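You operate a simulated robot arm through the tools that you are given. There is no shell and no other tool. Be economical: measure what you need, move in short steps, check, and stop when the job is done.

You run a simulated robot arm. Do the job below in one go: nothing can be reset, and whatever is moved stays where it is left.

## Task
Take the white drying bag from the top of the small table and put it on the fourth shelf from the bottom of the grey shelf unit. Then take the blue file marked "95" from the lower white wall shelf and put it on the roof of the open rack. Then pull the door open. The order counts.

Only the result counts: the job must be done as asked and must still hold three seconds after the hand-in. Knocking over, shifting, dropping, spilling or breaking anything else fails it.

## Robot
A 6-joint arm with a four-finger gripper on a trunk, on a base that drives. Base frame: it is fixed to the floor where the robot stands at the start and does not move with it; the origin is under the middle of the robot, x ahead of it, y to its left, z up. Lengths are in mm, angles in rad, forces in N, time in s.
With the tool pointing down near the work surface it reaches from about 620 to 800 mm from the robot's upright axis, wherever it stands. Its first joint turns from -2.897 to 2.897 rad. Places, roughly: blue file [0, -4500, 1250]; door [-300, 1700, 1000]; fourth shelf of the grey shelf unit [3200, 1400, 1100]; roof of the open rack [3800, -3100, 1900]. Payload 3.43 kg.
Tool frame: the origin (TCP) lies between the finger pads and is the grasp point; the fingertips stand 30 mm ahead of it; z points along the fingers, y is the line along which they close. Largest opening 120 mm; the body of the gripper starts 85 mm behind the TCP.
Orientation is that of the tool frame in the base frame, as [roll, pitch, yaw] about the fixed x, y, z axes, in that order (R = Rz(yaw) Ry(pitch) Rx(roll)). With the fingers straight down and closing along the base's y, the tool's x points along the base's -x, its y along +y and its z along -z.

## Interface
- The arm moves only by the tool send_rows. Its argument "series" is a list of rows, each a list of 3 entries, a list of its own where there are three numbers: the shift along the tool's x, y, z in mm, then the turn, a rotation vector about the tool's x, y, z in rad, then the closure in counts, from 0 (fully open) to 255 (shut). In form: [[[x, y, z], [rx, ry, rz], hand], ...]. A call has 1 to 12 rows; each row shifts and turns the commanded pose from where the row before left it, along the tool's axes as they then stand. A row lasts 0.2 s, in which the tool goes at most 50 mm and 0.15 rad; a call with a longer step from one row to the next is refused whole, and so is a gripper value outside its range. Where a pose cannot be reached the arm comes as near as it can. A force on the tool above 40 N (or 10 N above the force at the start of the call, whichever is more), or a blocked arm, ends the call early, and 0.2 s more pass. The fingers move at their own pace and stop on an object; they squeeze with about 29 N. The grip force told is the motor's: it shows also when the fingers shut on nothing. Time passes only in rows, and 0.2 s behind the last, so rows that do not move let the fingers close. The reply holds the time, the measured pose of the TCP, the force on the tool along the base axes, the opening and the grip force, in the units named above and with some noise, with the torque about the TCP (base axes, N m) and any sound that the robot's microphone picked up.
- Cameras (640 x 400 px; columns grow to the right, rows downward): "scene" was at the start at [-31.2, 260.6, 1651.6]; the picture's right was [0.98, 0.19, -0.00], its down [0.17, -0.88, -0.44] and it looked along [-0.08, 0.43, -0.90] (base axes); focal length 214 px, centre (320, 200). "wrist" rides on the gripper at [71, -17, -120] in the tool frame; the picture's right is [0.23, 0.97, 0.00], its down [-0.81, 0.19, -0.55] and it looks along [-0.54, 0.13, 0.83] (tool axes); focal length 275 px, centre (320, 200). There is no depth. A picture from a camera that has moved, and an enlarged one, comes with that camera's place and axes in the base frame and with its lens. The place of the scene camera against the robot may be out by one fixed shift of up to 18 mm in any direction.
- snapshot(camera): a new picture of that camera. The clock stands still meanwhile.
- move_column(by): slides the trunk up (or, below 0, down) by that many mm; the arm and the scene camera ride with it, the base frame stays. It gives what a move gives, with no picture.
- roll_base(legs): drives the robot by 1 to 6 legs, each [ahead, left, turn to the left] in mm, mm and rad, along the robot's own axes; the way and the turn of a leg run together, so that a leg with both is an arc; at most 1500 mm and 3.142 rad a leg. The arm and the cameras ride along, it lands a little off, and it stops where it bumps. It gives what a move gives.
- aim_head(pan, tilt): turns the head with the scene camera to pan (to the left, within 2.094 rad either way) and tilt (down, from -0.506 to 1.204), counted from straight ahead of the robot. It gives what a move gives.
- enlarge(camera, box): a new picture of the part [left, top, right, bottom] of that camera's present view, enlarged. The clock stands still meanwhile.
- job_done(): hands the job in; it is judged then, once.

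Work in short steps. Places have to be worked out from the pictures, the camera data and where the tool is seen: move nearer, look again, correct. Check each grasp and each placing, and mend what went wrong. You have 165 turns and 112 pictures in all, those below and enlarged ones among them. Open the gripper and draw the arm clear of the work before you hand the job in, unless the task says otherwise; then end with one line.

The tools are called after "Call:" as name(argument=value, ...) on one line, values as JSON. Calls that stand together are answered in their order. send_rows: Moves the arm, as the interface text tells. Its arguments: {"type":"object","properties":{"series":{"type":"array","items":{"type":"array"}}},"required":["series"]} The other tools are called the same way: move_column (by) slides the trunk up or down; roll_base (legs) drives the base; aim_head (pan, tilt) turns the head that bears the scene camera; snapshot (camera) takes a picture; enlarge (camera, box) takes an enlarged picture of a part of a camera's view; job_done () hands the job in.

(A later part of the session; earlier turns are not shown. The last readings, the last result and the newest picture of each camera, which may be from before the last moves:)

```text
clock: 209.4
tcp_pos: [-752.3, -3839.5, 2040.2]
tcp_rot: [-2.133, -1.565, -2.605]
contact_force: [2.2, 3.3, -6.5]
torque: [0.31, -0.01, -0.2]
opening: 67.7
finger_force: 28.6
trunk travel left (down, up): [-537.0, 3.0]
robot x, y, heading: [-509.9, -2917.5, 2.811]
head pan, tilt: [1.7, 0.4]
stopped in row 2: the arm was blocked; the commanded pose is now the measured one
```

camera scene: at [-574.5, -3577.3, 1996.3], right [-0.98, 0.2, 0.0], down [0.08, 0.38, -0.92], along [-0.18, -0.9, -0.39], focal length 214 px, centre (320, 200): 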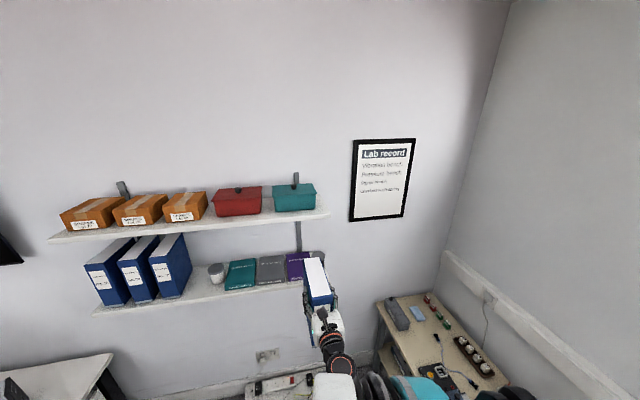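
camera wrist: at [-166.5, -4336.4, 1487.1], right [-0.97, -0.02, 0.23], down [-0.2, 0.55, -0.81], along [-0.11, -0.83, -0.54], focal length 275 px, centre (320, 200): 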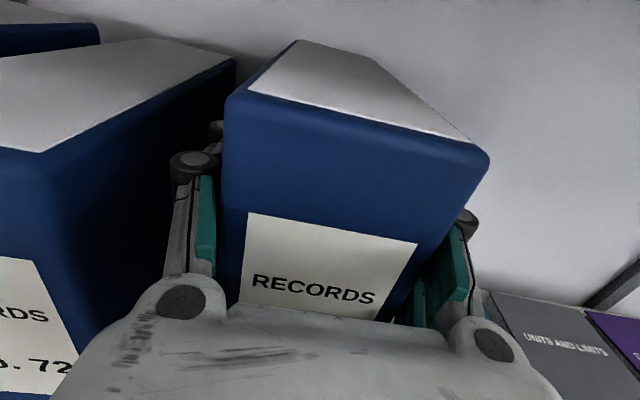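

Max level height is ≈2045, i.e. file bottom ≈1880 — likely too low for the ≈1900 roof. I'll regrip the file lower down on a free tabletop (the wooden table). First bring the arm back to a compact pose.

Call:
send_rows(series=[[[-45, 0, 0], [0, 0, 0], 255], [[-45, 0, 0], [0, 0, 0], 255], [[-45, 0, 0], [0, 0, 0], 255], [[-45, 0, 0], [0, 0, 0], 255], [[-45, 0, 0], [0, 0, 0], 255], [[-45, 0, 0], [0, 0, 0], 255], [[-35, -4, -30], [0, 0, 0], 255], [[-35, -4, -30], [0, 0, 0], 255], [[-35, -4, -30], [0, 0, 0], 255], [[-40, -4, -10], [0, 0, 0], 255], [[-40, 0, 0], [0, 0, 0], 255], [[-40, 0, 0], [0, 0, 0], 255]])

Call:
send_rows(series=[[[-40, 0, 0], [0, 0, 0], 255], [[-30, 0, 0], [0, 0, 0], 255]])

```text
clock: 210.2
tcp_pos: [-769.1, -3884.3, 1875.7]
tcp_rot: [-2.316, -1.566, -2.426]
contact_force: [-0.8, -1.0, -6.0]
torque: [0.16, 0.01, 0.01]
opening: 67.9
finger_force: 28.4
trunk travel left (down, up): [-537.0, 3.0]
robot x, y, heading: [-512.6, -2919.7, 2.812]
head pan, tilt: [1.7, 0.4]
stopped in row 4: the arm was blocked; the commanded pose is now the measured one
```

```text
clock: 210.8
tcp_pos: [-768.2, -3878.8, 1810.9]
tcp_rot: [-2.021, -1.568, -2.722]
contact_force: [0.6, 0.2, -6.1]
torque: [0.22, -0.01, 0.0]
opening: 68.0
finger_force: 29.3
trunk travel left (down, up): [-537.0, 3.0]
robot x, y, heading: [-514.4, -2917.1, 2.808]
head pan, tilt: [1.7, 0.4]
```

Call:
send_rows(series=[[[-40, 0, 0], [0, 0, 0], 255], [[-40, 0, 0], [0, 0, 0], 255], [[-40, 0, 0], [0, 0, 0], 255], [[-40, -4, -10], [0, 0, 0], 255], [[-40, -4, -20], [0, 0, 0], 255], [[-40, -4, -25], [0, 0, 0], 255], [[-40, -4, -25], [0, 0, 0], 255], [[-40, -4, -25], [0, 0, 0], 255], [[-40, 0, -20], [0, 0, 0], 255]])

```text
clock: 212.8
tcp_pos: [-742.3, -3757.7, 1448.2]
tcp_rot: [-2.157, -1.565, -2.584]
contact_force: [-1.0, 0.1, -6.1]
torque: [0.19, -0.01, 0.01]
opening: 67.9
finger_force: 29.0
trunk travel left (down, up): [-537.0, 3.0]
robot x, y, heading: [-510.4, -2920.7, 2.81]
head pan, tilt: [1.7, 0.4]
```

Drive back out of the corridor, turn so the arm leads toward +x, and traverse the aisle.

Call:
roll_base(legs=[[370, -1078, 0], [123, -1163, 0], [0, 0, 1.903]])

```text
clock: 228.8
tcp_pos: [647.8, -590.5, 1448.9]
tcp_rot: [-2.115, -1.566, -0.742]
contact_force: [-0.6, 0.2, -5.6]
torque: [-0.07, 0.22, 0.01]
opening: 67.5
finger_force: 29.1
trunk travel left (down, up): [-537.0, 3.0]
robot x, y, heading: [-217.1, -634.4, -1.581]
head pan, tilt: [1.7, 0.4]
```

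Call:
roll_base(legs=[[96, 0, 0], [-7, 1400, 0], [-7, 1250, 0], [-450, 300, 0]])

Call:
aim_head(pan=1.6, tilt=0.45)

Call:
snapshot(camera="scene")

```text
clock: 245.2
tcp_pos: [3602.9, -236.0, 1449.6]
tcp_rot: [-2.227, -1.565, -0.624]
contact_force: [0.3, 0.6, -6.4]
torque: [-0.05, 0.14, -0.06]
opening: 67.9
finger_force: 29.6
trunk travel left (down, up): [-537.0, 3.0]
robot x, y, heading: [2734.7, -278.7, -1.579]
head pan, tilt: [1.7, 0.4]
```

```text
clock: 245.9
tcp_pos: [3601.4, -236.2, 1448.8]
tcp_rot: [-2.063, -1.565, -0.787]
contact_force: [-0.4, 0.2, -6.1]
torque: [-0.05, 0.21, -0.01]
opening: 67.7
finger_force: 28.9
trunk travel left (down, up): [-537.0, 3.0]
robot x, y, heading: [2734.8, -284.5, -1.581]
head pan, tilt: [1.6, 0.45]
```

```text
50 pictures are left
camera scene: at [3026.0, -262.7, 1991.7], right [0.02, -1.0, 0.0], down [-0.44, -0.01, -0.9], along [0.9, 0.02, -0.44], focal length 214 px, centre (320, 200)
```

scene: 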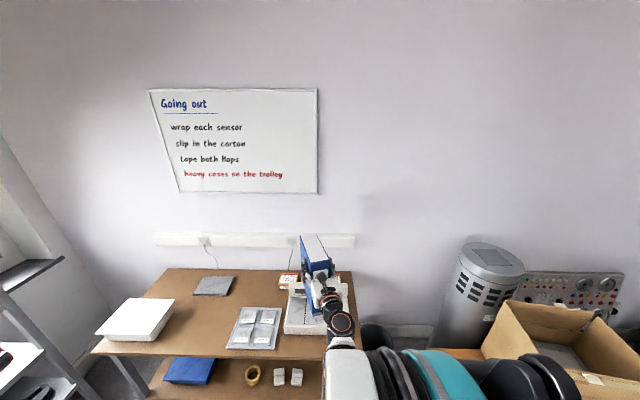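

Now look at the rack from here to gauge roof height.

Call:
aim_head(pan=0.25, tilt=0.15)

Call:
snapshot(camera="scene")

```text
clock: 247.4
tcp_pos: [3602.6, -236.5, 1449.3]
tcp_rot: [-2.104, -1.566, -0.749]
contact_force: [0.3, -0.5, -6.0]
torque: [-0.06, 0.17, -0.01]
opening: 68.2
finger_force: 29.3
trunk travel left (down, up): [-537.0, 3.0]
robot x, y, heading: [2731.1, -280.8, -1.579]
head pan, tilt: [0.25, 0.15]
```

```text
49 pictures are left
camera scene: at [2956.7, -354.5, 2019.6], right [-0.97, -0.24, 0.0], down [-0.04, 0.15, -0.99], along [0.24, -0.96, -0.15], focal length 214 px, centre (320, 200)
```

scene: 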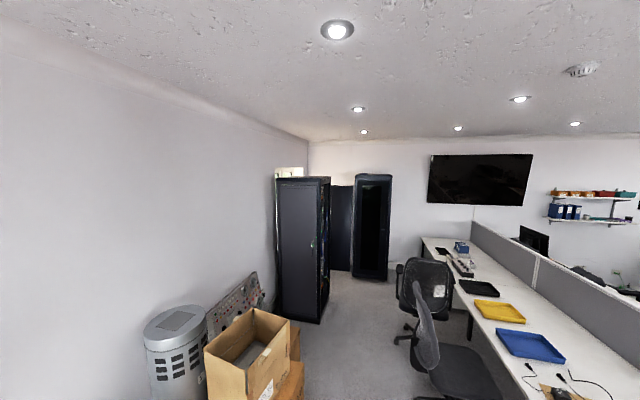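

Roof is ≈1876–1900; I can place with the tool pitched up and levelled at the end, so no regrip is needed. Turn so the arm points −y and drive down the clear lane to about (2900,−1580).

Call:
roll_base(legs=[[0, 0, -1.65], [-284, 1280, 0]])

Call:
aim_head(pan=2.09, tilt=0.2)

Call:
snapshot(camera="scene")

```text
clock: 258.0
tcp_pos: [2863.4, -2455.1, 1448.4]
tcp_rot: [-2.149, -1.565, -2.361]
contact_force: [-0.9, 0.6, -5.9]
torque: [0.21, 0.03, -0.03]
opening: 67.8
finger_force: 29.1
trunk travel left (down, up): [-537.0, 3.0]
robot x, y, heading: [2896.6, -1587.6, 3.045]
head pan, tilt: [0.25, 0.15]
```

```text
clock: 259.8
tcp_pos: [2862.7, -2454.8, 1449.0]
tcp_rot: [-2.104, -1.566, -2.41]
contact_force: [0.0, -0.6, -5.9]
torque: [0.22, 0.05, 0.0]
opening: 67.7
finger_force: 28.8
trunk travel left (down, up): [-537.0, 3.0]
robot x, y, heading: [2894.0, -1586.2, 3.04]
head pan, tilt: [2.089, 0.201]
```

```text
48 pictures are left
camera scene: at [2933.1, -1872.8, 2014.9], right [-0.91, -0.41, 0.0], down [-0.08, 0.18, -0.98], along [0.4, -0.89, -0.2], focal length 214 px, centre (320, 200)
```

scene: 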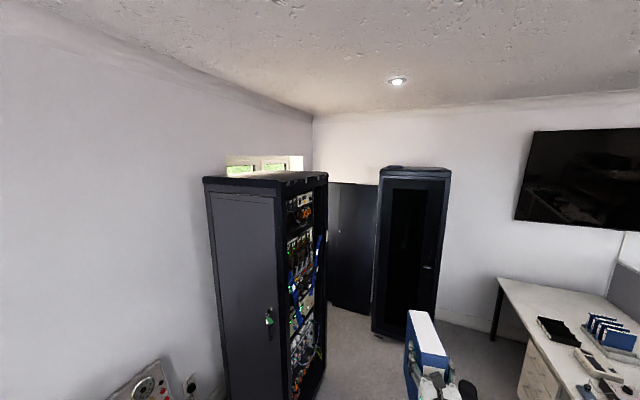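

Call:
enlarge(camera="scene", box=[190, 140, 350, 240])

```text
4.00 times, centred on (270, 190) of scene
camera zoom: at [2933.1, -1872.8, 2014.9], right [-0.91, -0.41, 0.0], down [-0.08, 0.18, -0.98], along [0.4, -0.89, -0.2], focal length 858 px, centre (520, 240)
```

zoom: 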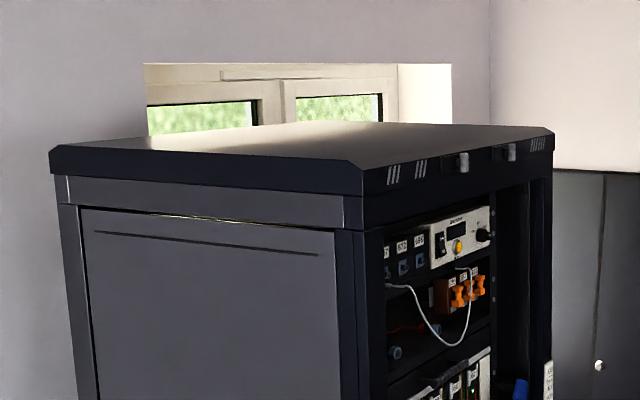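

Roof slab is clear; best estimate z≈1895, near corner ≈(3510,−2705), centre ≈(3820,−3060). Pitch the tool up slightly and raise the arm here, away from the rack.

Call:
send_rows(series=[[[0, 0, 0], [0, 0.12, 0], 255], [[40, 0, 20], [0, 0, 0], 255], [[40, 0, 25], [0, 0, 0], 255], [[40, 0, 25], [0, 0, 0], 255], [[35, 0, 30], [0, 0, 0], 255], [[35, 0, 30], [0, 0, 0], 255], [[40, 0, 15], [0, 0, 0], 255], [[40, 0, 10], [0, 0, 0], 255], [[40, 0, 5], [0, 0, 0], 255]])

Call:
send_rows(series=[[[40, 0, 5], [0, 0, 0], 255], [[40, 0, 5], [0, 0, 0], 255], [[40, 0, 5], [0, 0, 0], 255], [[40, 0, 5], [0, 0, 0], 255], [[40, 0, 5], [0, 0, 0], 255], [[40, 0, 0], [0, 0, 0], 255], [[40, 0, 0], [0, 0, 0], 255]])

```text
clock: 261.8
tcp_pos: [2884.6, -2572.5, 1778.4]
tcp_rot: [-0.03, -1.45, 1.801]
contact_force: [0.5, 0.6, -5.8]
torque: [0.25, 0.09, 0.0]
opening: 67.9
finger_force: 28.8
trunk travel left (down, up): [-537.0, 3.0]
robot x, y, heading: [2894.7, -1584.5, 3.045]
head pan, tilt: [2.089, 0.201]
```

```text
clock: 263.4
tcp_pos: [2882.3, -2556.5, 2053.5]
tcp_rot: [-0.033, -1.45, 1.806]
contact_force: [-0.6, 2.7, -4.9]
torque: [0.34, 0.05, 0.01]
opening: 67.6
finger_force: 28.7
out of reach, approached as far as the arm can: row 7
trunk travel left (down, up): [-537.0, 3.0]
robot x, y, heading: [2893.1, -1585.8, 3.043]
head pan, tilt: [2.089, 0.201]
```

Call:
send_rows(series=[[[25, 0, -15], [0, 0, 0], 255], [[25, 0, -20], [0, 0, 0], 255], [[20, 0, -20], [0, 0, 0], 255]])

```text
clock: 264.4
tcp_pos: [2869.6, -2518.6, 2096.9]
tcp_rot: [-0.03, -1.454, 1.8]
contact_force: [-0.3, 1.7, -6.3]
torque: [0.32, 0.03, -0.03]
opening: 67.7
finger_force: 29.3
trunk travel left (down, up): [-537.0, 3.0]
robot x, y, heading: [2898.1, -1588.1, 3.046]
head pan, tilt: [2.089, 0.201]
stopped in row 3: the arm was blocked; the commanded pose is now the measured one
```

Now TCP 2097 with ~7° pitch: file's lowest corner ≈1925, above the roof. Turn toward the rack and approach partway, then check.

Call:
roll_base(legs=[[0, 0, 0.751], [105, 255, 0]])

Call:
aim_head(pan=1.75, tilt=0.1)

Call:
snapshot(camera="scene")

Call:
snapshot(camera="wrist")

```text
clock: 268.3
tcp_pos: [3594.4, -2550.3, 2095.1]
tcp_rot: [-0.038, -1.458, 2.57]
contact_force: [0.9, -0.2, -7.3]
torque: [0.11, 0.21, 0.01]
opening: 67.6
finger_force: 29.2
trunk travel left (down, up): [-537.0, 3.0]
robot x, y, heading: [2968.0, -1851.1, -2.476]
head pan, tilt: [2.089, 0.201]
```

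```text
clock: 269.2
tcp_pos: [3594.1, -2547.7, 2096.2]
tcp_rot: [-0.031, -1.452, 2.562]
contact_force: [0.0, -0.3, -6.3]
torque: [0.14, 0.19, -0.01]
opening: 67.7
finger_force: 28.7
trunk travel left (down, up): [-537.0, 3.0]
robot x, y, heading: [2970.3, -1852.5, -2.482]
head pan, tilt: [1.751, 0.099]
```

```text
46 pictures are left
camera scene: at [3178.2, -2059.6, 2024.3], right [-0.66, -0.75, 0.0], down [-0.07, 0.07, -0.99], along [0.75, -0.66, -0.1], focal length 214 px, centre (320, 200)
```

scene: 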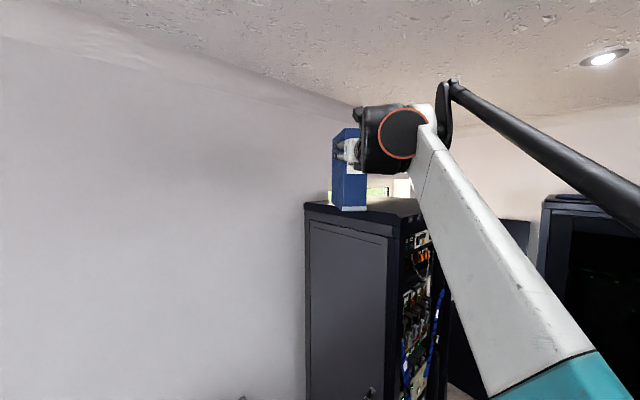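

```text
45 pictures are left
camera wrist: at [3498.9, -2461.9, 2152.5], right [-0.58, -0.78, 0.22], down [-0.48, 0.11, -0.87], along [0.66, -0.61, -0.44], focal length 275 px, centre (320, 200)
```

wrist: 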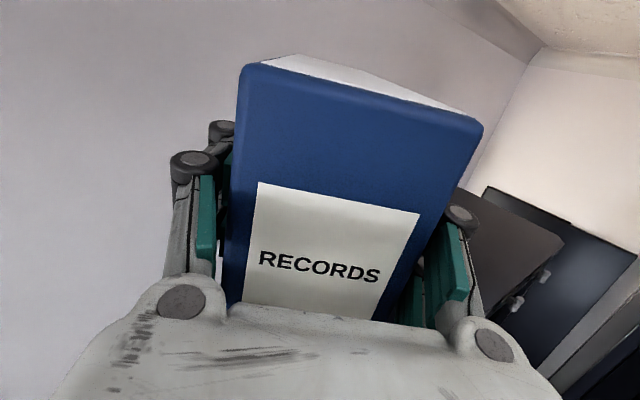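

Clearance ≈35 mm by estimate (roof ≈1885–1895). Advance half way, watching for contact.

Call:
roll_base(legs=[[85, 188, 0]])

Call:
snapshot(camera="scene")

Call:
enlarge(camera="scene", box=[280, 90, 480, 240])

```text
clock: 270.8
tcp_pos: [3644.2, -2750.5, 2095.4]
tcp_rot: [-0.037, -1.454, 2.568]
contact_force: [0.2, -1.1, -6.0]
torque: [0.13, 0.21, 0.05]
opening: 67.7
finger_force: 29.0
trunk travel left (down, up): [-537.0, 3.0]
robot x, y, heading: [3015.4, -2053.0, -2.483]
head pan, tilt: [1.751, 0.099]
```

```text
44 pictures are left
camera scene: at [3227.4, -2262.6, 2024.1], right [-0.66, -0.75, 0.0], down [-0.07, 0.07, -0.99], along [0.74, -0.66, -0.1], focal length 214 px, centre (320, 200)
```

scene: 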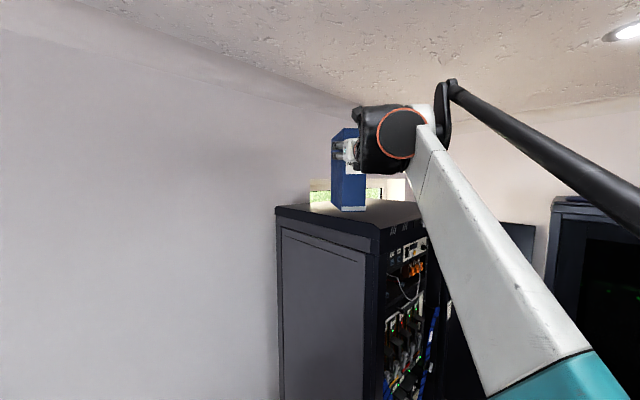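

```text
2.67 times, centred on (380, 165) of scene
camera zoom: at [3227.4, -2262.6, 2024.1], right [-0.66, -0.75, 0.0], down [-0.07, 0.07, -0.99], along [0.74, -0.66, -0.1], focal length 572 px, centre (160, 293)
```

zoom: 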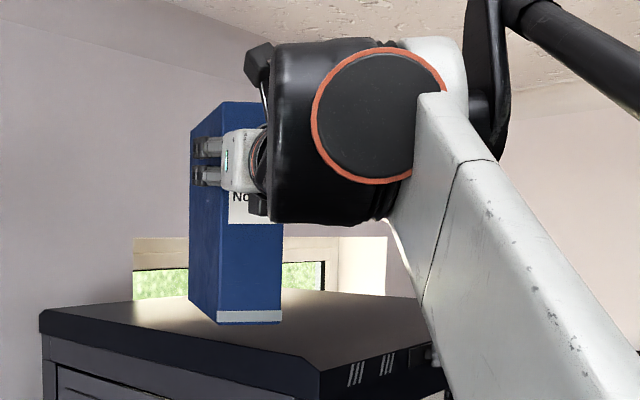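

Roof near corner ≈(3540,−2758). Advance to TCP ≈(3715,−2980), putting the file well inside the edges.

Call:
roll_base(legs=[[85, 225, 0]])

Call:
enlarge(camera="scene", box=[240, 90, 480, 270])

```text
clock: 272.6
tcp_pos: [3716.3, -2977.0, 2093.6]
tcp_rot: [-0.037, -1.455, 2.57]
contact_force: [0.3, 0.1, -7.0]
torque: [0.16, 0.23, 0.0]
opening: 67.4
finger_force: 28.9
trunk travel left (down, up): [-537.0, 3.0]
robot x, y, heading: [3091.9, -2285.3, -2.479]
head pan, tilt: [1.751, 0.099]
```

```text
2.22 times, centred on (360, 180) of scene
camera zoom: at [3299.5, -2491.5, 2024.1], right [-0.67, -0.75, 0.0], down [-0.07, 0.07, -0.99], along [0.74, -0.66, -0.1], focal length 477 px, centre (231, 244)
```

zoom: 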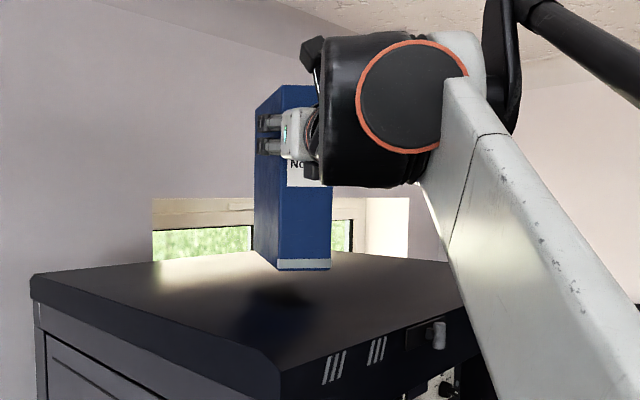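

File is over the interior of the roof. Level the tool gradually while coming down slightly (still above roof).

Call:
send_rows(series=[[[-6, 0, 0], [0, -0.04, 0], 255], [[-6, 0, 0], [0, -0.04, 0], 255], [[-4, 0, 0], [0, -0.035, 0], 255], [[0, 0, 0], [0, 0, 0], 255]])

```text
clock: 273.6
tcp_pos: [3717.0, -2976.5, 2078.5]
tcp_rot: [-1.044, -1.566, -2.71]
contact_force: [-0.6, 0.4, -5.8]
torque: [0.11, 0.16, 0.01]
opening: 67.6
finger_force: 29.4
trunk travel left (down, up): [-537.0, 3.0]
robot x, y, heading: [3090.3, -2281.3, -2.482]
head pan, tilt: [1.751, 0.099]
```

Level at TCP 2078 (file bottom ≈1912). Lower with the trunk in small steps until contact.

Call:
move_column(by=-12)

Call:
move_column(by=-5)

Call:
move_column(by=-4)

Call:
enlarge(camera="scene", box=[240, 90, 480, 270])

```text
clock: 274.2
tcp_pos: [3713.4, -2974.8, 2069.3]
tcp_rot: [-0.706, -1.566, -3.046]
contact_force: [-3.9, 3.1, 6.0]
torque: [-0.51, -0.27, -0.08]
opening: 68.0
finger_force: 29.2
trunk travel left (down, up): [-525.0, 15.0]
robot x, y, heading: [3088.9, -2280.5, -2.474]
head pan, tilt: [1.751, 0.099]
```

```text
clock: 274.7
tcp_pos: [3715.3, -2974.8, 2063.5]
tcp_rot: [-0.695, -1.567, -3.059]
contact_force: [-1.4, 1.4, 7.7]
torque: [-0.99, -0.69, -0.02]
opening: 68.2
finger_force: 29.2
trunk travel left (down, up): [-520.0, 20.0]
robot x, y, heading: [3089.0, -2281.8, -2.48]
head pan, tilt: [1.751, 0.099]
```

```text
clock: 275.2
tcp_pos: [3714.7, -2973.7, 2060.4]
tcp_rot: [-0.581, -1.564, 3.111]
contact_force: [1.8, -0.8, 26.2]
torque: [-0.77, 0.12, -0.34]
opening: 68.0
finger_force: 28.9
trunk travel left (down, up): [-516.0, 24.0]
robot x, y, heading: [3092.0, -2280.3, -2.477]
head pan, tilt: [1.751, 0.099]
```

```text
2.22 times, centred on (360, 180) of scene
camera zoom: at [3296.7, -2487.0, 2004.1], right [-0.67, -0.75, 0.0], down [-0.07, 0.06, -1.0], along [0.74, -0.66, -0.1], focal length 477 px, centre (231, 244)
```

zoom: 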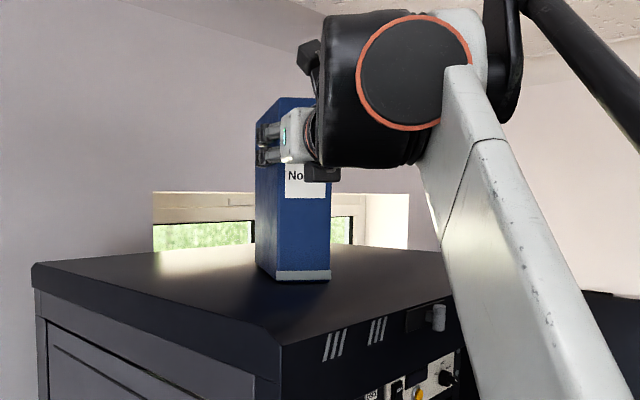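

Full contact; ease up ~3 mm to take off pressure, then open gently.

Call:
move_column(by=3)

Call:
send_rows(series=[[[0, 0, 0], [0, 0, 0], 106], [[0, 0, 0], [0, 0, 0], 100], [[0, 0, 0], [0, 0, 0], 94], [[0, 0, 0], [0, 0, 0], 85], [[0, 0, 0], [0, 0, 0], 70], [[0, 0, 0], [0, 0, 0], 50]])

Call:
snapshot(camera="wrist")

Call:
enlarge(camera="scene", box=[240, 90, 480, 270])

```text
clock: 275.8
tcp_pos: [3716.9, -2976.5, 2061.3]
tcp_rot: [-0.869, -1.565, -2.884]
contact_force: [-0.6, 0.3, -1.2]
torque: [-0.36, -0.27, -0.02]
opening: 67.7
finger_force: 29.1
trunk travel left (down, up): [-519.0, 21.0]
robot x, y, heading: [3088.6, -2282.7, -2.478]
head pan, tilt: [1.751, 0.099]
```

```text
clock: 277.2
tcp_pos: [3716.6, -2977.2, 2060.7]
tcp_rot: [-0.878, -1.565, -2.873]
contact_force: [0.2, 0.7, -0.1]
torque: [0.0, 0.01, -0.05]
opening: 96.5
finger_force: 0.1
trunk travel left (down, up): [-519.0, 21.0]
robot x, y, heading: [3088.9, -2281.6, -2.48]
head pan, tilt: [1.751, 0.099]
```

```text
40 pictures are left
camera wrist: at [3627.4, -2895.4, 2132.4], right [-0.56, -0.8, 0.23], down [-0.56, 0.16, -0.81], along [0.61, -0.58, -0.54], focal length 275 px, centre (320, 200)
```

wrist: 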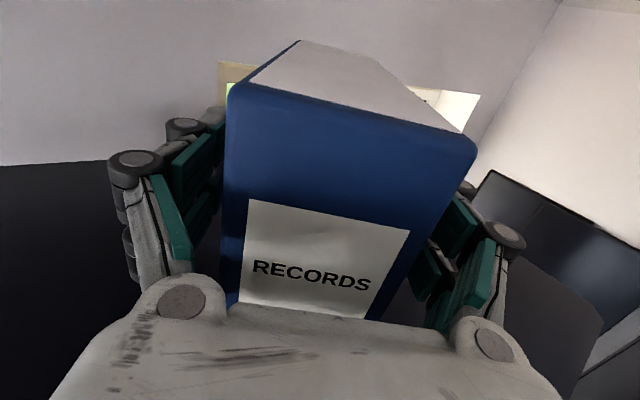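

```text
2.22 times, centred on (360, 180) of scene
camera zoom: at [3298.6, -2489.7, 2006.4], right [-0.67, -0.75, 0.0], down [-0.07, 0.07, -0.99], along [0.74, -0.66, -0.1], focal length 477 px, centre (231, 244)
```

zoom: 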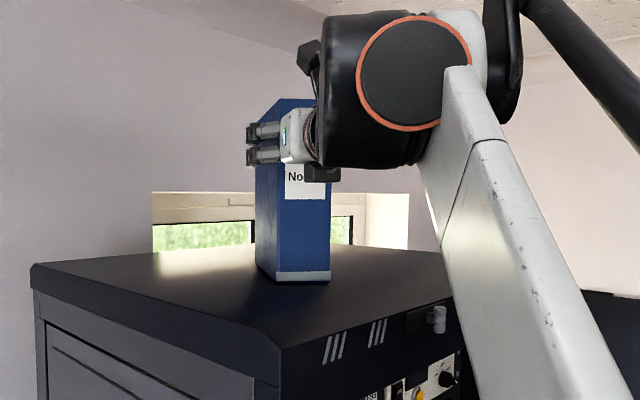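

The file stands on the roof, fingers clear. Retreat straight back along the tool axis and check.

Call:
roll_base(legs=[[97, -284, 0], [97, -284, 0]])

Call:
snapshot(camera="scene")

```text
clock: 279.7
tcp_pos: [3437.6, -2793.1, 2064.2]
tcp_rot: [-0.456, -1.561, 2.988]
contact_force: [-2.4, 1.3, 1.0]
torque: [0.05, 0.1, 0.04]
opening: 96.7
finger_force: 0.6
trunk travel left (down, up): [-519.0, 21.0]
robot x, y, heading: [2815.3, -2099.8, -2.481]
head pan, tilt: [1.751, 0.099]
stopped in leg 2: the robot was blocked; the commanded pose is now the measured one
```

```text
38 pictures are left
camera scene: at [3019.3, -2307.5, 2007.8], right [-0.67, -0.75, 0.0], down [-0.07, 0.06, -1.0], along [0.74, -0.66, -0.09], focal length 214 px, centre (320, 200)
```

scene: 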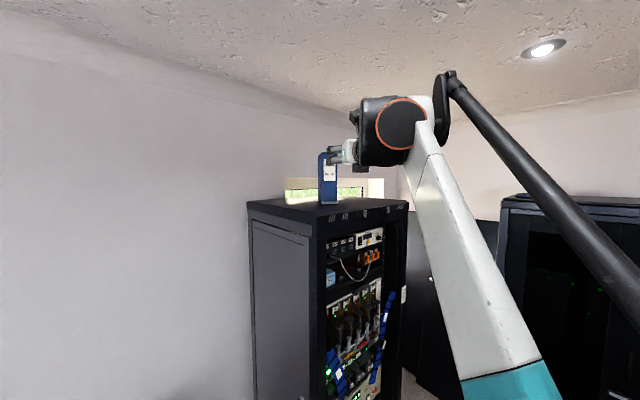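

The base bumped something behind. Look there.

Call:
aim_head(pan=-1.2, tilt=0.9)

Call:
snapshot(camera="scene")

```text
clock: 282.3
tcp_pos: [3447.6, -2802.1, 2055.6]
tcp_rot: [-0.867, -1.565, -2.884]
contact_force: [0.4, 0.5, -0.2]
torque: [-0.01, 0.0, 0.02]
opening: 96.3
finger_force: 0.1
trunk travel left (down, up): [-519.0, 21.0]
robot x, y, heading: [2818.8, -2102.9, -2.477]
head pan, tilt: [-1.201, 0.901]
```

```text
37 pictures are left
camera scene: at [2905.2, -2315.7, 1948.1], right [-0.78, 0.63, 0.0], down [0.43, 0.53, -0.74], along [-0.46, -0.57, -0.68], focal length 214 px, centre (320, 200)
```

scene: 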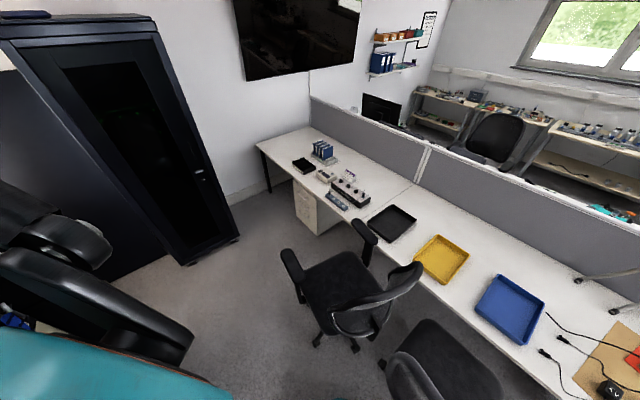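

A chair backrest is right behind the base (light touch). Move away (+x,+y) and check the chair and file.

Call:
roll_base(legs=[[-340, -242, 0]])

Call:
snapshot(camera="scene")

```text
clock: 284.9
tcp_pos: [3566.3, -2400.5, 2056.4]
tcp_rot: [-0.745, -1.568, -3.002]
contact_force: [0.6, 0.2, -0.5]
torque: [0.0, 0.0, -0.06]
opening: 96.3
finger_force: 0.1
trunk travel left (down, up): [-519.0, 21.0]
robot x, y, heading: [2935.0, -1708.3, -2.473]
head pan, tilt: [-1.201, 0.901]
```

```text
36 pictures are left
camera scene: at [3022.9, -1913.8, 1944.5], right [-0.77, 0.64, 0.0], down [0.45, 0.55, -0.71], along [-0.45, -0.55, -0.71], focal length 214 px, centre (320, 200)
```

scene: 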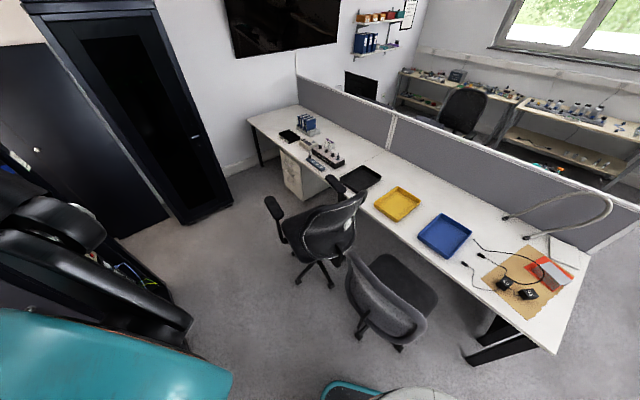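

Chair seems where it was. Check the file on the roof.

Call:
aim_head(pan=1.5, tilt=0.1)

Call:
enlarge(camera="scene", box=[200, 100, 420, 240])

```text
clock: 287.3
tcp_pos: [3567.0, -2402.5, 2055.8]
tcp_rot: [-0.873, -1.566, -2.876]
contact_force: [-0.1, 0.5, 0.7]
torque: [0.0, 0.0, -0.02]
opening: 96.4
finger_force: 0.0
trunk travel left (down, up): [-519.0, 21.0]
robot x, y, heading: [2932.4, -1707.7, -2.471]
head pan, tilt: [1.499, 0.099]
```

```text
2.86 times, centred on (310, 170) of scene
camera zoom: at [3125.8, -1928.6, 2006.4], right [-0.83, -0.56, 0.0], down [-0.06, 0.08, -0.99], along [0.56, -0.82, -0.1], focal length 613 px, centre (349, 286)
```

zoom: 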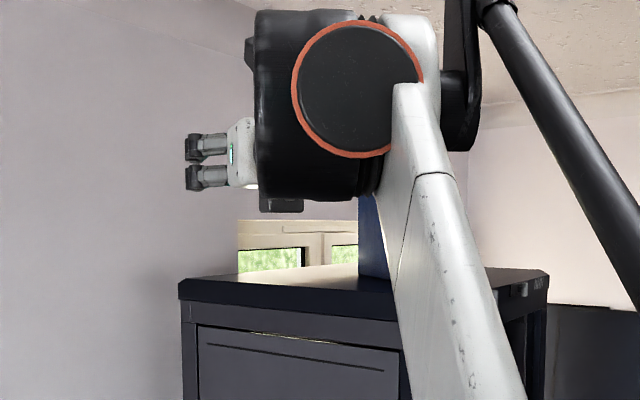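

The file stands on the roof. Now the door. Lower and retract the arm first.

Call:
send_rows(series=[[[-40, 0, 8], [0, 0, 0], 120], [[-40, 0, 8], [0, 0, 0], 120], [[-40, 0, 8], [0, 0, 0], 120], [[-40, 0, 8], [0, 0, 0], 120], [[-40, 0, 0], [0, 0, 0], 120], [[-40, 0, 0], [0, 0, 0], 120], [[-40, 0, 0], [0, 0, 0], 120], [[-40, 0, 0], [0, 0, 0], 120]])

Call:
send_rows(series=[[[-40, 0, -5], [0, 0, 0], 120], [[-40, 0, -20], [0, 0, 0], 120], [[-40, 0, -25], [0, 0, 0], 120], [[-40, 0, -25], [0, 0, 0], 120], [[-40, 0, -25], [0, 0, 0], 120], [[-40, 0, -20], [0, 0, 0], 120], [[-40, 0, -10], [0, 0, 0], 120], [[-40, 0, 0], [0, 0, 0], 120]])

```text
clock: 289.1
tcp_pos: [3590.3, -2435.3, 1728.3]
tcp_rot: [-0.935, -1.565, -2.826]
contact_force: [-0.6, -0.7, 0.1]
torque: [0.01, -0.02, 0.0]
opening: 63.7
finger_force: 0.1
trunk travel left (down, up): [-519.0, 21.0]
robot x, y, heading: [2934.4, -1705.6, -2.473]
head pan, tilt: [1.499, 0.099]
```

```text
clock: 290.9
tcp_pos: [3489.3, -2347.1, 1415.9]
tcp_rot: [-0.966, -1.566, -2.784]
contact_force: [-0.4, 0.5, -0.5]
torque: [0.0, -0.01, -0.01]
opening: 63.3
finger_force: 0.0
trunk travel left (down, up): [-519.0, 21.0]
robot x, y, heading: [2935.3, -1711.0, -2.473]
head pan, tilt: [1.499, 0.099]
```

Drive to the aisle, turn so the arm points +y, go back along the aisle to x≈−300 and up toward the door.

Call:
roll_base(legs=[[-435, -689, 0], [0, 0, 2.473], [-500, 160, 0], [-1300, 0, 0], [-1350, 0, 0]])

```text
clock: 316.2
tcp_pos: [-345.0, 126.0, 1415.7]
tcp_rot: [-0.834, -1.565, -0.448]
contact_force: [-0.2, -1.4, -1.1]
torque: [0.0, -0.01, -0.01]
opening: 63.4
finger_force: 0.0
trunk travel left (down, up): [-519.0, 21.0]
robot x, y, heading: [-312.8, -722.8, -0.009]
head pan, tilt: [1.499, 0.099]
```

Call:
roll_base(legs=[[60, 1000, 0], [0, 0, -0.325]])

Call:
move_column(by=-270)

Call:
aim_head(pan=1.9, tilt=0.4)

Call:
snapshot(camera="scene")

Call:
snapshot(camera="wrist")

```text
clock: 322.5
tcp_pos: [13.2, 1094.4, 1415.4]
tcp_rot: [-0.88, -1.567, -0.741]
contact_force: [-0.3, -0.2, -0.2]
torque: [-0.04, -0.05, 0.0]
opening: 63.4
finger_force: 0.1
trunk travel left (down, up): [-519.0, 21.0]
robot x, y, heading: [-240.6, 290.1, -0.346]
head pan, tilt: [1.499, 0.099]
```

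```text
clock: 325.2
tcp_pos: [12.1, 1096.1, 1145.4]
tcp_rot: [-0.844, -1.566, -0.778]
contact_force: [-0.2, 0.4, 0.5]
torque: [0.01, -0.01, -0.04]
opening: 63.4
finger_force: 0.1
trunk travel left (down, up): [-249.0, 291.0]
robot x, y, heading: [-237.7, 288.1, -0.348]
head pan, tilt: [1.499, 0.099]
```

```text
clock: 326.1
tcp_pos: [12.4, 1096.8, 1146.3]
tcp_rot: [-0.855, -1.565, -0.764]
contact_force: [0.6, -0.3, -0.3]
torque: [0.03, 0.01, 0.0]
opening: 63.6
finger_force: 0.2
trunk travel left (down, up): [-249.0, 291.0]
robot x, y, heading: [-239.1, 286.0, -0.349]
head pan, tilt: [1.901, 0.4]
```

```text
34 pictures are left
camera scene: at [-186.5, 574.3, 1708.5], right [1.0, -0.02, 0.0], down [-0.01, -0.39, -0.92], along [0.02, 0.92, -0.39], focal length 214 px, centre (320, 200)
```

scene: 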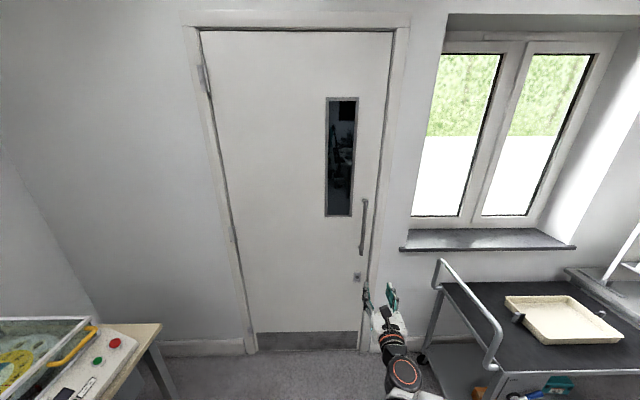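

```text
33 pictures are left
camera wrist: at [-10.0, 974.6, 1217.6], right [0.97, -0.05, 0.23], down [0.16, -0.56, -0.81], along [0.17, 0.83, -0.54], focal length 275 px, centre (320, 200)
```

wrist: 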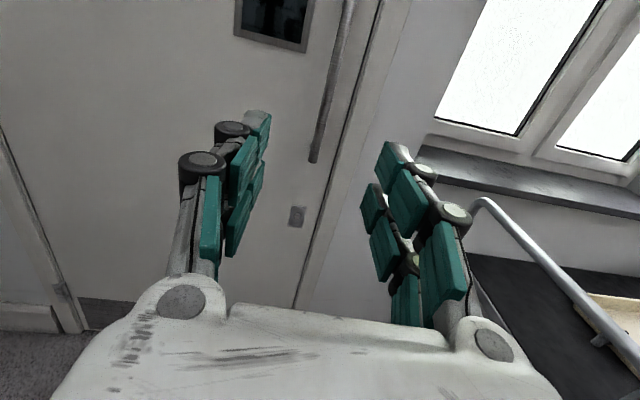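

Handle bar triangulates to x≈70, y≈1586, z 940–1277. Open the gripper and advance to ~150 mm short of it.

Call:
send_rows(series=[[[0, 0, 0], [0, 0, 0], 30], [[0, 0, 0], [0, 0, 0], 30]])

Call:
roll_base(legs=[[-58, 330, 0]])

Call:
snapshot(camera="wrist")

```text
clock: 326.7
tcp_pos: [12.5, 1096.6, 1146.1]
tcp_rot: [-0.857, -1.565, -0.763]
contact_force: [0.8, -0.6, 0.5]
torque: [-0.03, -0.03, 0.01]
opening: 105.7
finger_force: 0.0
trunk travel left (down, up): [-249.0, 291.0]
robot x, y, heading: [-238.8, 288.2, -0.344]
head pan, tilt: [1.901, 0.4]
```

```text
clock: 328.9
tcp_pos: [72.7, 1425.8, 1145.3]
tcp_rot: [-0.929, -1.565, -0.691]
contact_force: [0.1, 0.5, -0.4]
torque: [0.02, -0.01, 0.0]
opening: 105.8
finger_force: 0.0
trunk travel left (down, up): [-249.0, 291.0]
robot x, y, heading: [-179.7, 613.9, -0.353]
head pan, tilt: [1.901, 0.4]
```

```text
32 pictures are left
camera wrist: at [49.6, 1304.4, 1217.2], right [0.97, -0.05, 0.23], down [0.16, -0.56, -0.81], along [0.17, 0.83, -0.54], focal length 275 px, centre (320, 200)
```

wrist: 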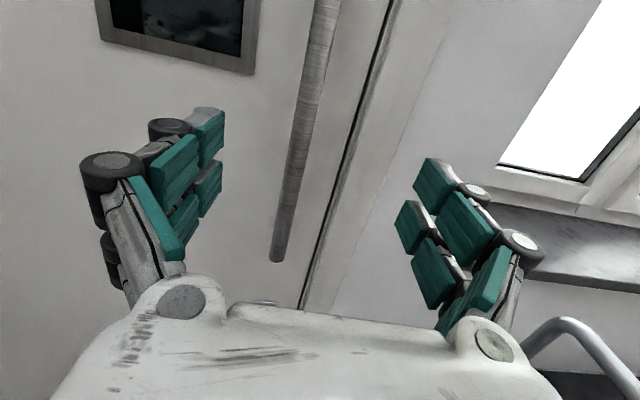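

Bar is at (70.7, 1577). Advance to TCP y≈1565.

Call:
roll_base(legs=[[-35, 94, 0]])

Call:
roll_base(legs=[[-14, 37, 0]])

Call:
snapshot(camera="wrist")

```text
clock: 330.0
tcp_pos: [71.2, 1527.3, 1145.4]
tcp_rot: [-0.987, -1.565, -0.633]
contact_force: [0.2, 0.4, -1.0]
torque: [0.01, 0.02, -0.01]
opening: 105.8
finger_force: 0.0
trunk travel left (down, up): [-249.0, 291.0]
robot x, y, heading: [-177.0, 720.7, -0.345]
head pan, tilt: [1.901, 0.4]
```

```text
clock: 330.9
tcp_pos: [72.3, 1566.4, 1144.9]
tcp_rot: [-0.942, -1.566, -0.679]
contact_force: [0.4, -0.2, -1.0]
torque: [0.02, -0.01, -0.01]
opening: 105.8
finger_force: 0.1
trunk travel left (down, up): [-249.0, 291.0]
robot x, y, heading: [-178.3, 759.1, -0.353]
head pan, tilt: [1.901, 0.4]
```

```text
31 pictures are left
camera wrist: at [48.7, 1445.7, 1217.0], right [0.97, -0.05, 0.23], down [0.16, -0.56, -0.81], along [0.17, 0.83, -0.54], focal length 275 px, centre (320, 200)
```

wrist: 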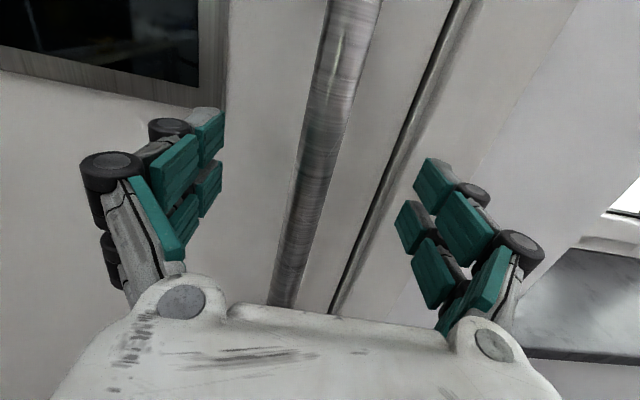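

Bar lies between the fingers. Close.

Call:
send_rows(series=[[[0, 0, 0], [0, 0, 0], 150], [[0, 0, 0], [0, 0, 0], 255], [[0, 0, 0], [0, 0, 0], 255], [[0, 0, 0], [0, 0, 0], 255]])

Call:
snapshot(camera="wrist")

```text
clock: 331.9
tcp_pos: [67.7, 1566.2, 1147.5]
tcp_rot: [-0.343, -1.568, -1.276]
contact_force: [-17.9, -5.8, -8.1]
torque: [-0.11, -0.98, 0.4]
opening: 21.0
finger_force: 45.0
trunk travel left (down, up): [-249.0, 291.0]
robot x, y, heading: [-185.9, 757.0, -0.349]
head pan, tilt: [1.901, 0.4]
```

```text
30 pictures are left
camera wrist: at [45.0, 1445.3, 1217.5], right [0.97, -0.05, 0.23], down [0.16, -0.56, -0.81], along [0.17, 0.83, -0.54], focal length 275 px, centre (320, 200)
```

wrist: 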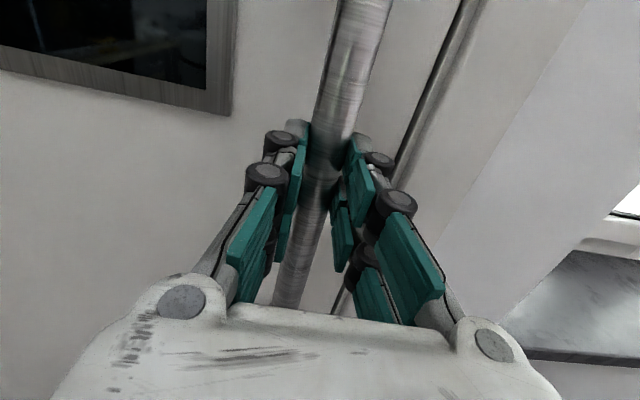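

Bar gripped (21 mm). Hinge is at about (−650,1640). Pull along the door's arc, starting with ~8°.

Call:
roll_base(legs=[[19, -99, 0]])

Call:
snapshot(camera="wrist")

```text
clock: 333.1
tcp_pos: [53.7, 1467.4, 1145.6]
tcp_rot: [-0.82, -1.567, -0.801]
contact_force: [-8.9, 0.9, -4.5]
torque: [0.02, -0.81, 0.27]
opening: 21.0
finger_force: 45.1
trunk travel left (down, up): [-249.0, 291.0]
robot x, y, heading: [-194.7, 658.7, -0.346]
head pan, tilt: [1.901, 0.4]
```

```text
29 pictures are left
camera wrist: at [31.4, 1346.7, 1217.4], right [0.97, -0.05, 0.23], down [0.16, -0.56, -0.81], along [0.17, 0.83, -0.54], focal length 275 px, centre (320, 200)
```

wrist: 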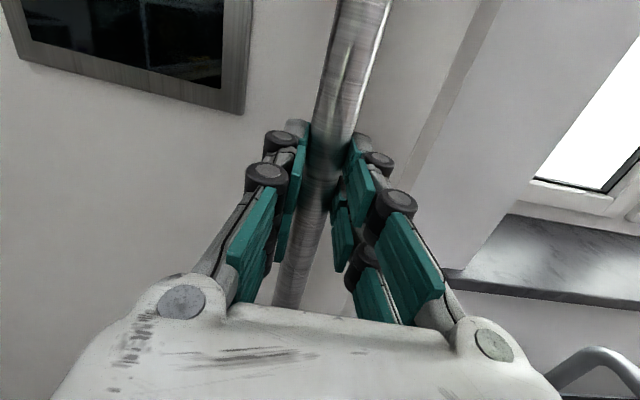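

The door swings freely. Continue along the arc to ~30°.

Call:
roll_base(legs=[[5, -87, 0], [-5, -88, 0]])

Call:
roll_base(legs=[[-19, -100, 0]])

Call:
snapshot(camera="scene")

```text
clock: 334.5
tcp_pos: [30.0, 1379.7, 1146.9]
tcp_rot: [-0.724, -1.566, -0.9]
contact_force: [-0.5, 0.8, -6.0]
torque: [-0.31, -0.47, -0.13]
opening: 21.2
finger_force: 45.2
trunk travel left (down, up): [-249.0, 291.0]
robot x, y, heading: [-221.8, 567.8, -0.352]
head pan, tilt: [1.901, 0.4]
stopped in leg 2: the force on the tool passed its limit at 42 N (the readings are from after the stop); the commanded pose is now the measured one
```

```text
clock: 335.6
tcp_pos: [-2.5, 1303.9, 1150.4]
tcp_rot: [-0.114, -1.565, -1.529]
contact_force: [0.8, -0.1, 18.8]
torque: [-0.18, -0.87, -0.16]
opening: 20.8
finger_force: 45.4
trunk travel left (down, up): [-249.0, 291.0]
robot x, y, heading: [-266.3, 496.5, -0.353]
head pan, tilt: [1.901, 0.4]
stopped in leg 1: the force on the tool passed its limit at 44 N (the readings are from after the stop); the commanded pose is now the measured one
```

```text
28 pictures are left
camera scene: at [-212.8, 783.4, 1709.0], right [1.0, -0.02, 0.0], down [-0.01, -0.39, -0.92], along [0.02, 0.92, -0.39], focal length 214 px, centre (320, 200)
```

scene: 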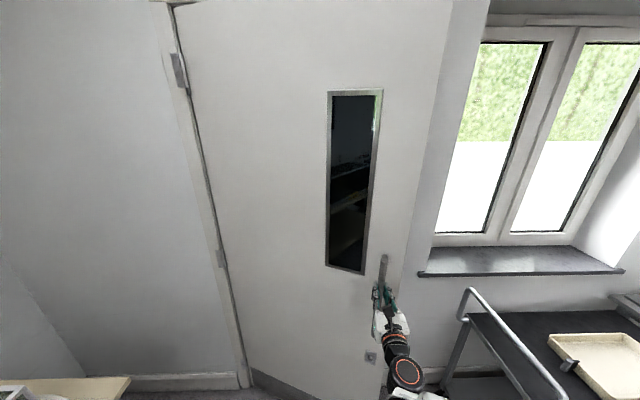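

Door is ~22° open, but twist builds up in the grip. Regrip to relax, then pull on.

Call:
send_rows(series=[[[0, 0, 0], [0, 0, 0], 190], [[0, 0, 0], [0, 0, 0], 170], [[0, 0, 0], [0, 0, 0], 170]])

Call:
snapshot(camera="wrist")

```text
clock: 336.4
tcp_pos: [-2.3, 1304.7, 1147.6]
tcp_rot: [-0.427, -1.567, -1.215]
contact_force: [-1.0, 0.4, 0.0]
torque: [0.0, -0.02, 0.01]
opening: 39.9
finger_force: 0.1
trunk travel left (down, up): [-249.0, 291.0]
robot x, y, heading: [-266.6, 499.2, -0.349]
head pan, tilt: [1.901, 0.4]
```

```text
27 pictures are left
camera wrist: at [-27.3, 1184.0, 1218.5], right [0.97, -0.07, 0.23], down [0.15, -0.56, -0.81], along [0.19, 0.82, -0.54], focal length 275 px, centre (320, 200)
```

wrist: 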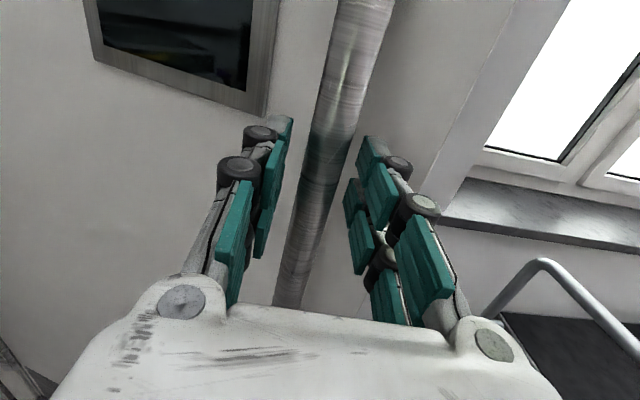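

Door holds its position. Regrip and pull the next ~10°.

Call:
send_rows(series=[[[0, 0, 0], [0, 0, 0], 255], [[0, 0, 0], [0, 0, 0], 255], [[0, 0, 0], [0, 0, 0], 255]])

Call:
roll_base(legs=[[-10, -62, 0], [-15, -62, 0]])

Call:
send_rows(series=[[[0, 0, 0], [0, 0, 0], 190], [[0, 0, 0], [0, 0, 0], 170], [[0, 0, 0], [0, 0, 0], 170]])

Call:
snapshot(camera="wrist")

```text
clock: 337.2
tcp_pos: [-2.3, 1304.4, 1146.5]
tcp_rot: [-0.197, -1.568, -1.447]
contact_force: [0.2, -0.1, -1.2]
torque: [-0.2, -1.0, -0.09]
opening: 21.0
finger_force: 45.6
trunk travel left (down, up): [-249.0, 291.0]
robot x, y, heading: [-264.0, 496.5, -0.351]
head pan, tilt: [1.901, 0.4]
```

```text
clock: 338.8
tcp_pos: [-66.0, 1196.0, 1146.4]
tcp_rot: [-0.662, -1.567, -0.984]
contact_force: [10.2, -6.7, -8.0]
torque: [-0.04, -0.71, -0.14]
opening: 21.0
finger_force: 45.0
trunk travel left (down, up): [-249.0, 291.0]
robot x, y, heading: [-330.5, 390.7, -0.354]
head pan, tilt: [1.901, 0.4]
```

```text
clock: 339.6
tcp_pos: [-67.7, 1196.8, 1147.3]
tcp_rot: [-0.404, -1.567, -1.239]
contact_force: [-0.3, 0.6, 0.2]
torque: [0.01, -0.02, -0.02]
opening: 39.8
finger_force: 0.1
trunk travel left (down, up): [-249.0, 291.0]
robot x, y, heading: [-328.6, 388.4, -0.349]
head pan, tilt: [1.901, 0.4]
```

```text
26 pictures are left
camera wrist: at [-93.2, 1075.8, 1218.6], right [0.97, -0.07, 0.23], down [0.15, -0.56, -0.81], along [0.19, 0.82, -0.54], focal length 275 px, centre (320, 200)
```

wrist: 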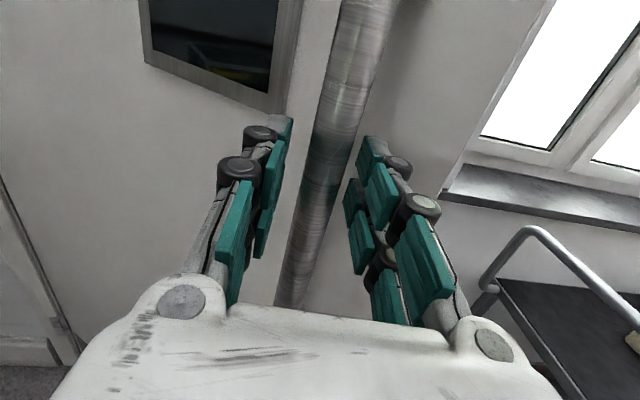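

Works well. Next ~10°.

Call:
send_rows(series=[[[0, 0, 0], [0, 0, 0], 255], [[0, 0, 0], [0, 0, 0], 255], [[0, 0, 0], [0, 0, 0], 255]])

Call:
roll_base(legs=[[-21, -60, 0], [-25, -58, 0]])

Call:
send_rows(series=[[[0, 0, 0], [0, 0, 0], 190], [[0, 0, 0], [0, 0, 0], 170], [[0, 0, 0], [0, 0, 0], 170]])

Call:
aim_head(pan=2.09, tilt=0.7)

Call:
snapshot(camera="scene")

```text
clock: 340.4
tcp_pos: [-67.7, 1195.3, 1148.0]
tcp_rot: [-0.358, -1.567, -1.286]
contact_force: [4.8, -3.0, -1.3]
torque: [-0.24, -0.67, 0.0]
opening: 21.0
finger_force: 45.2
trunk travel left (down, up): [-249.0, 291.0]
robot x, y, heading: [-329.7, 389.5, -0.354]
head pan, tilt: [1.901, 0.4]
```

```text
clock: 341.9
tcp_pos: [-149.0, 1101.2, 1146.7]
tcp_rot: [-0.577, -1.568, -1.068]
contact_force: [10.1, -10.4, -8.4]
torque: [-0.2, -0.83, -0.45]
opening: 20.8
finger_force: 44.5
trunk travel left (down, up): [-249.0, 291.0]
robot x, y, heading: [-418.3, 293.0, -0.354]
head pan, tilt: [1.901, 0.4]
```

```text
clock: 342.8
tcp_pos: [-150.2, 1101.4, 1147.8]
tcp_rot: [-0.326, -1.567, -1.318]
contact_force: [0.3, -1.1, -0.4]
torque: [0.0, -0.01, 0.03]
opening: 39.9
finger_force: 0.1
trunk travel left (down, up): [-249.0, 291.0]
robot x, y, heading: [-415.5, 294.3, -0.351]
head pan, tilt: [1.901, 0.4]
```

```text
clock: 343.6
tcp_pos: [-150.5, 1103.3, 1145.1]
tcp_rot: [-0.347, -1.567, -1.298]
contact_force: [0.1, 0.5, -0.3]
torque: [0.0, -0.02, 0.02]
opening: 39.7
finger_force: 0.1
trunk travel left (down, up): [-249.0, 291.0]
robot x, y, heading: [-417.8, 299.7, -0.354]
head pan, tilt: [2.089, 0.7]
```

```text
25 pictures are left
camera scene: at [-378.4, 574.0, 1681.7], right [0.99, 0.16, 0.0], down [0.1, -0.64, -0.77], along [-0.12, 0.76, -0.64], focal length 214 px, centre (320, 200)
```

scene: 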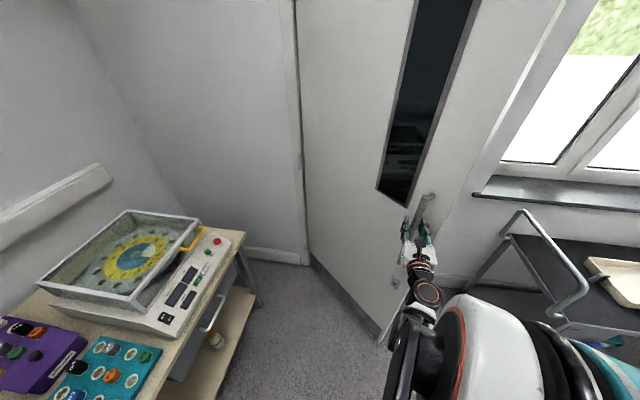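

Door ≈42°. The bench limits further −x driving, so now combine −y base motion with a small left turn to carry the handle along the arc.

Call:
send_rows(series=[[[0, 0, 0], [0, 0, 0], 255], [[0, 0, 0], [0, 0, 0], 255], [[0, 0, 0], [0, 0, 0], 255]])

Call:
roll_base(legs=[[19, -54, 0.06], [16, -52, 0.062]])

Call:
send_rows(series=[[[0, 0, 0], [0, 0, 0], 190], [[0, 0, 0], [0, 0, 0], 170], [[0, 0, 0], [0, 0, 0], 170]])

Call:
snapshot(camera="wrist")

```text
clock: 344.4
tcp_pos: [-149.0, 1100.0, 1148.3]
tcp_rot: [-0.277, -1.567, -1.368]
contact_force: [4.5, -3.3, -2.2]
torque: [-0.19, -0.66, -0.17]
opening: 20.6
finger_force: 45.0
trunk travel left (down, up): [-249.0, 291.0]
robot x, y, heading: [-415.3, 298.2, -0.355]
head pan, tilt: [2.089, 0.7]
```

```text
clock: 345.9
tcp_pos: [-252.6, 1019.1, 1146.9]
tcp_rot: [-0.236, -1.568, -1.281]
contact_force: [-17.3, 23.2, 12.7]
torque: [-0.16, -0.05, 0.05]
opening: 20.5
finger_force: 44.8
trunk travel left (down, up): [-249.0, 291.0]
robot x, y, heading: [-418.0, 181.3, -0.231]
head pan, tilt: [2.089, 0.7]
```

```text
clock: 346.6
tcp_pos: [-250.1, 1017.1, 1147.3]
tcp_rot: [-0.576, -1.565, -0.942]
contact_force: [0.0, 0.4, -0.5]
torque: [0.01, 0.03, 0.01]
opening: 40.0
finger_force: 0.0
trunk travel left (down, up): [-249.0, 291.0]
robot x, y, heading: [-410.1, 179.8, -0.229]
head pan, tilt: [2.089, 0.7]
```

```text
24 pictures are left
camera wrist: at [-260.5, 894.1, 1218.8], right [0.97, 0.05, 0.23], down [0.22, -0.54, -0.81], along [0.08, 0.84, -0.54], focal length 275 px, centre (320, 200)
```

wrist: 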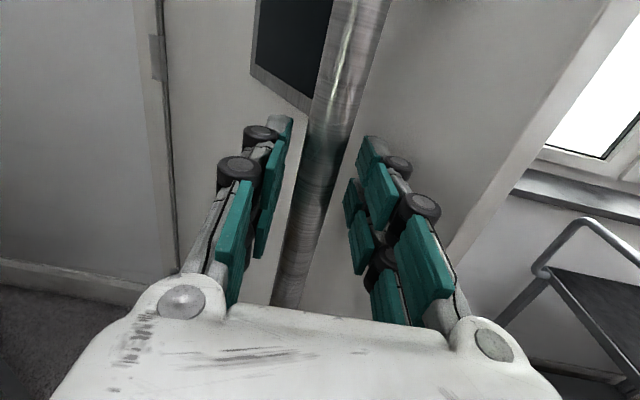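

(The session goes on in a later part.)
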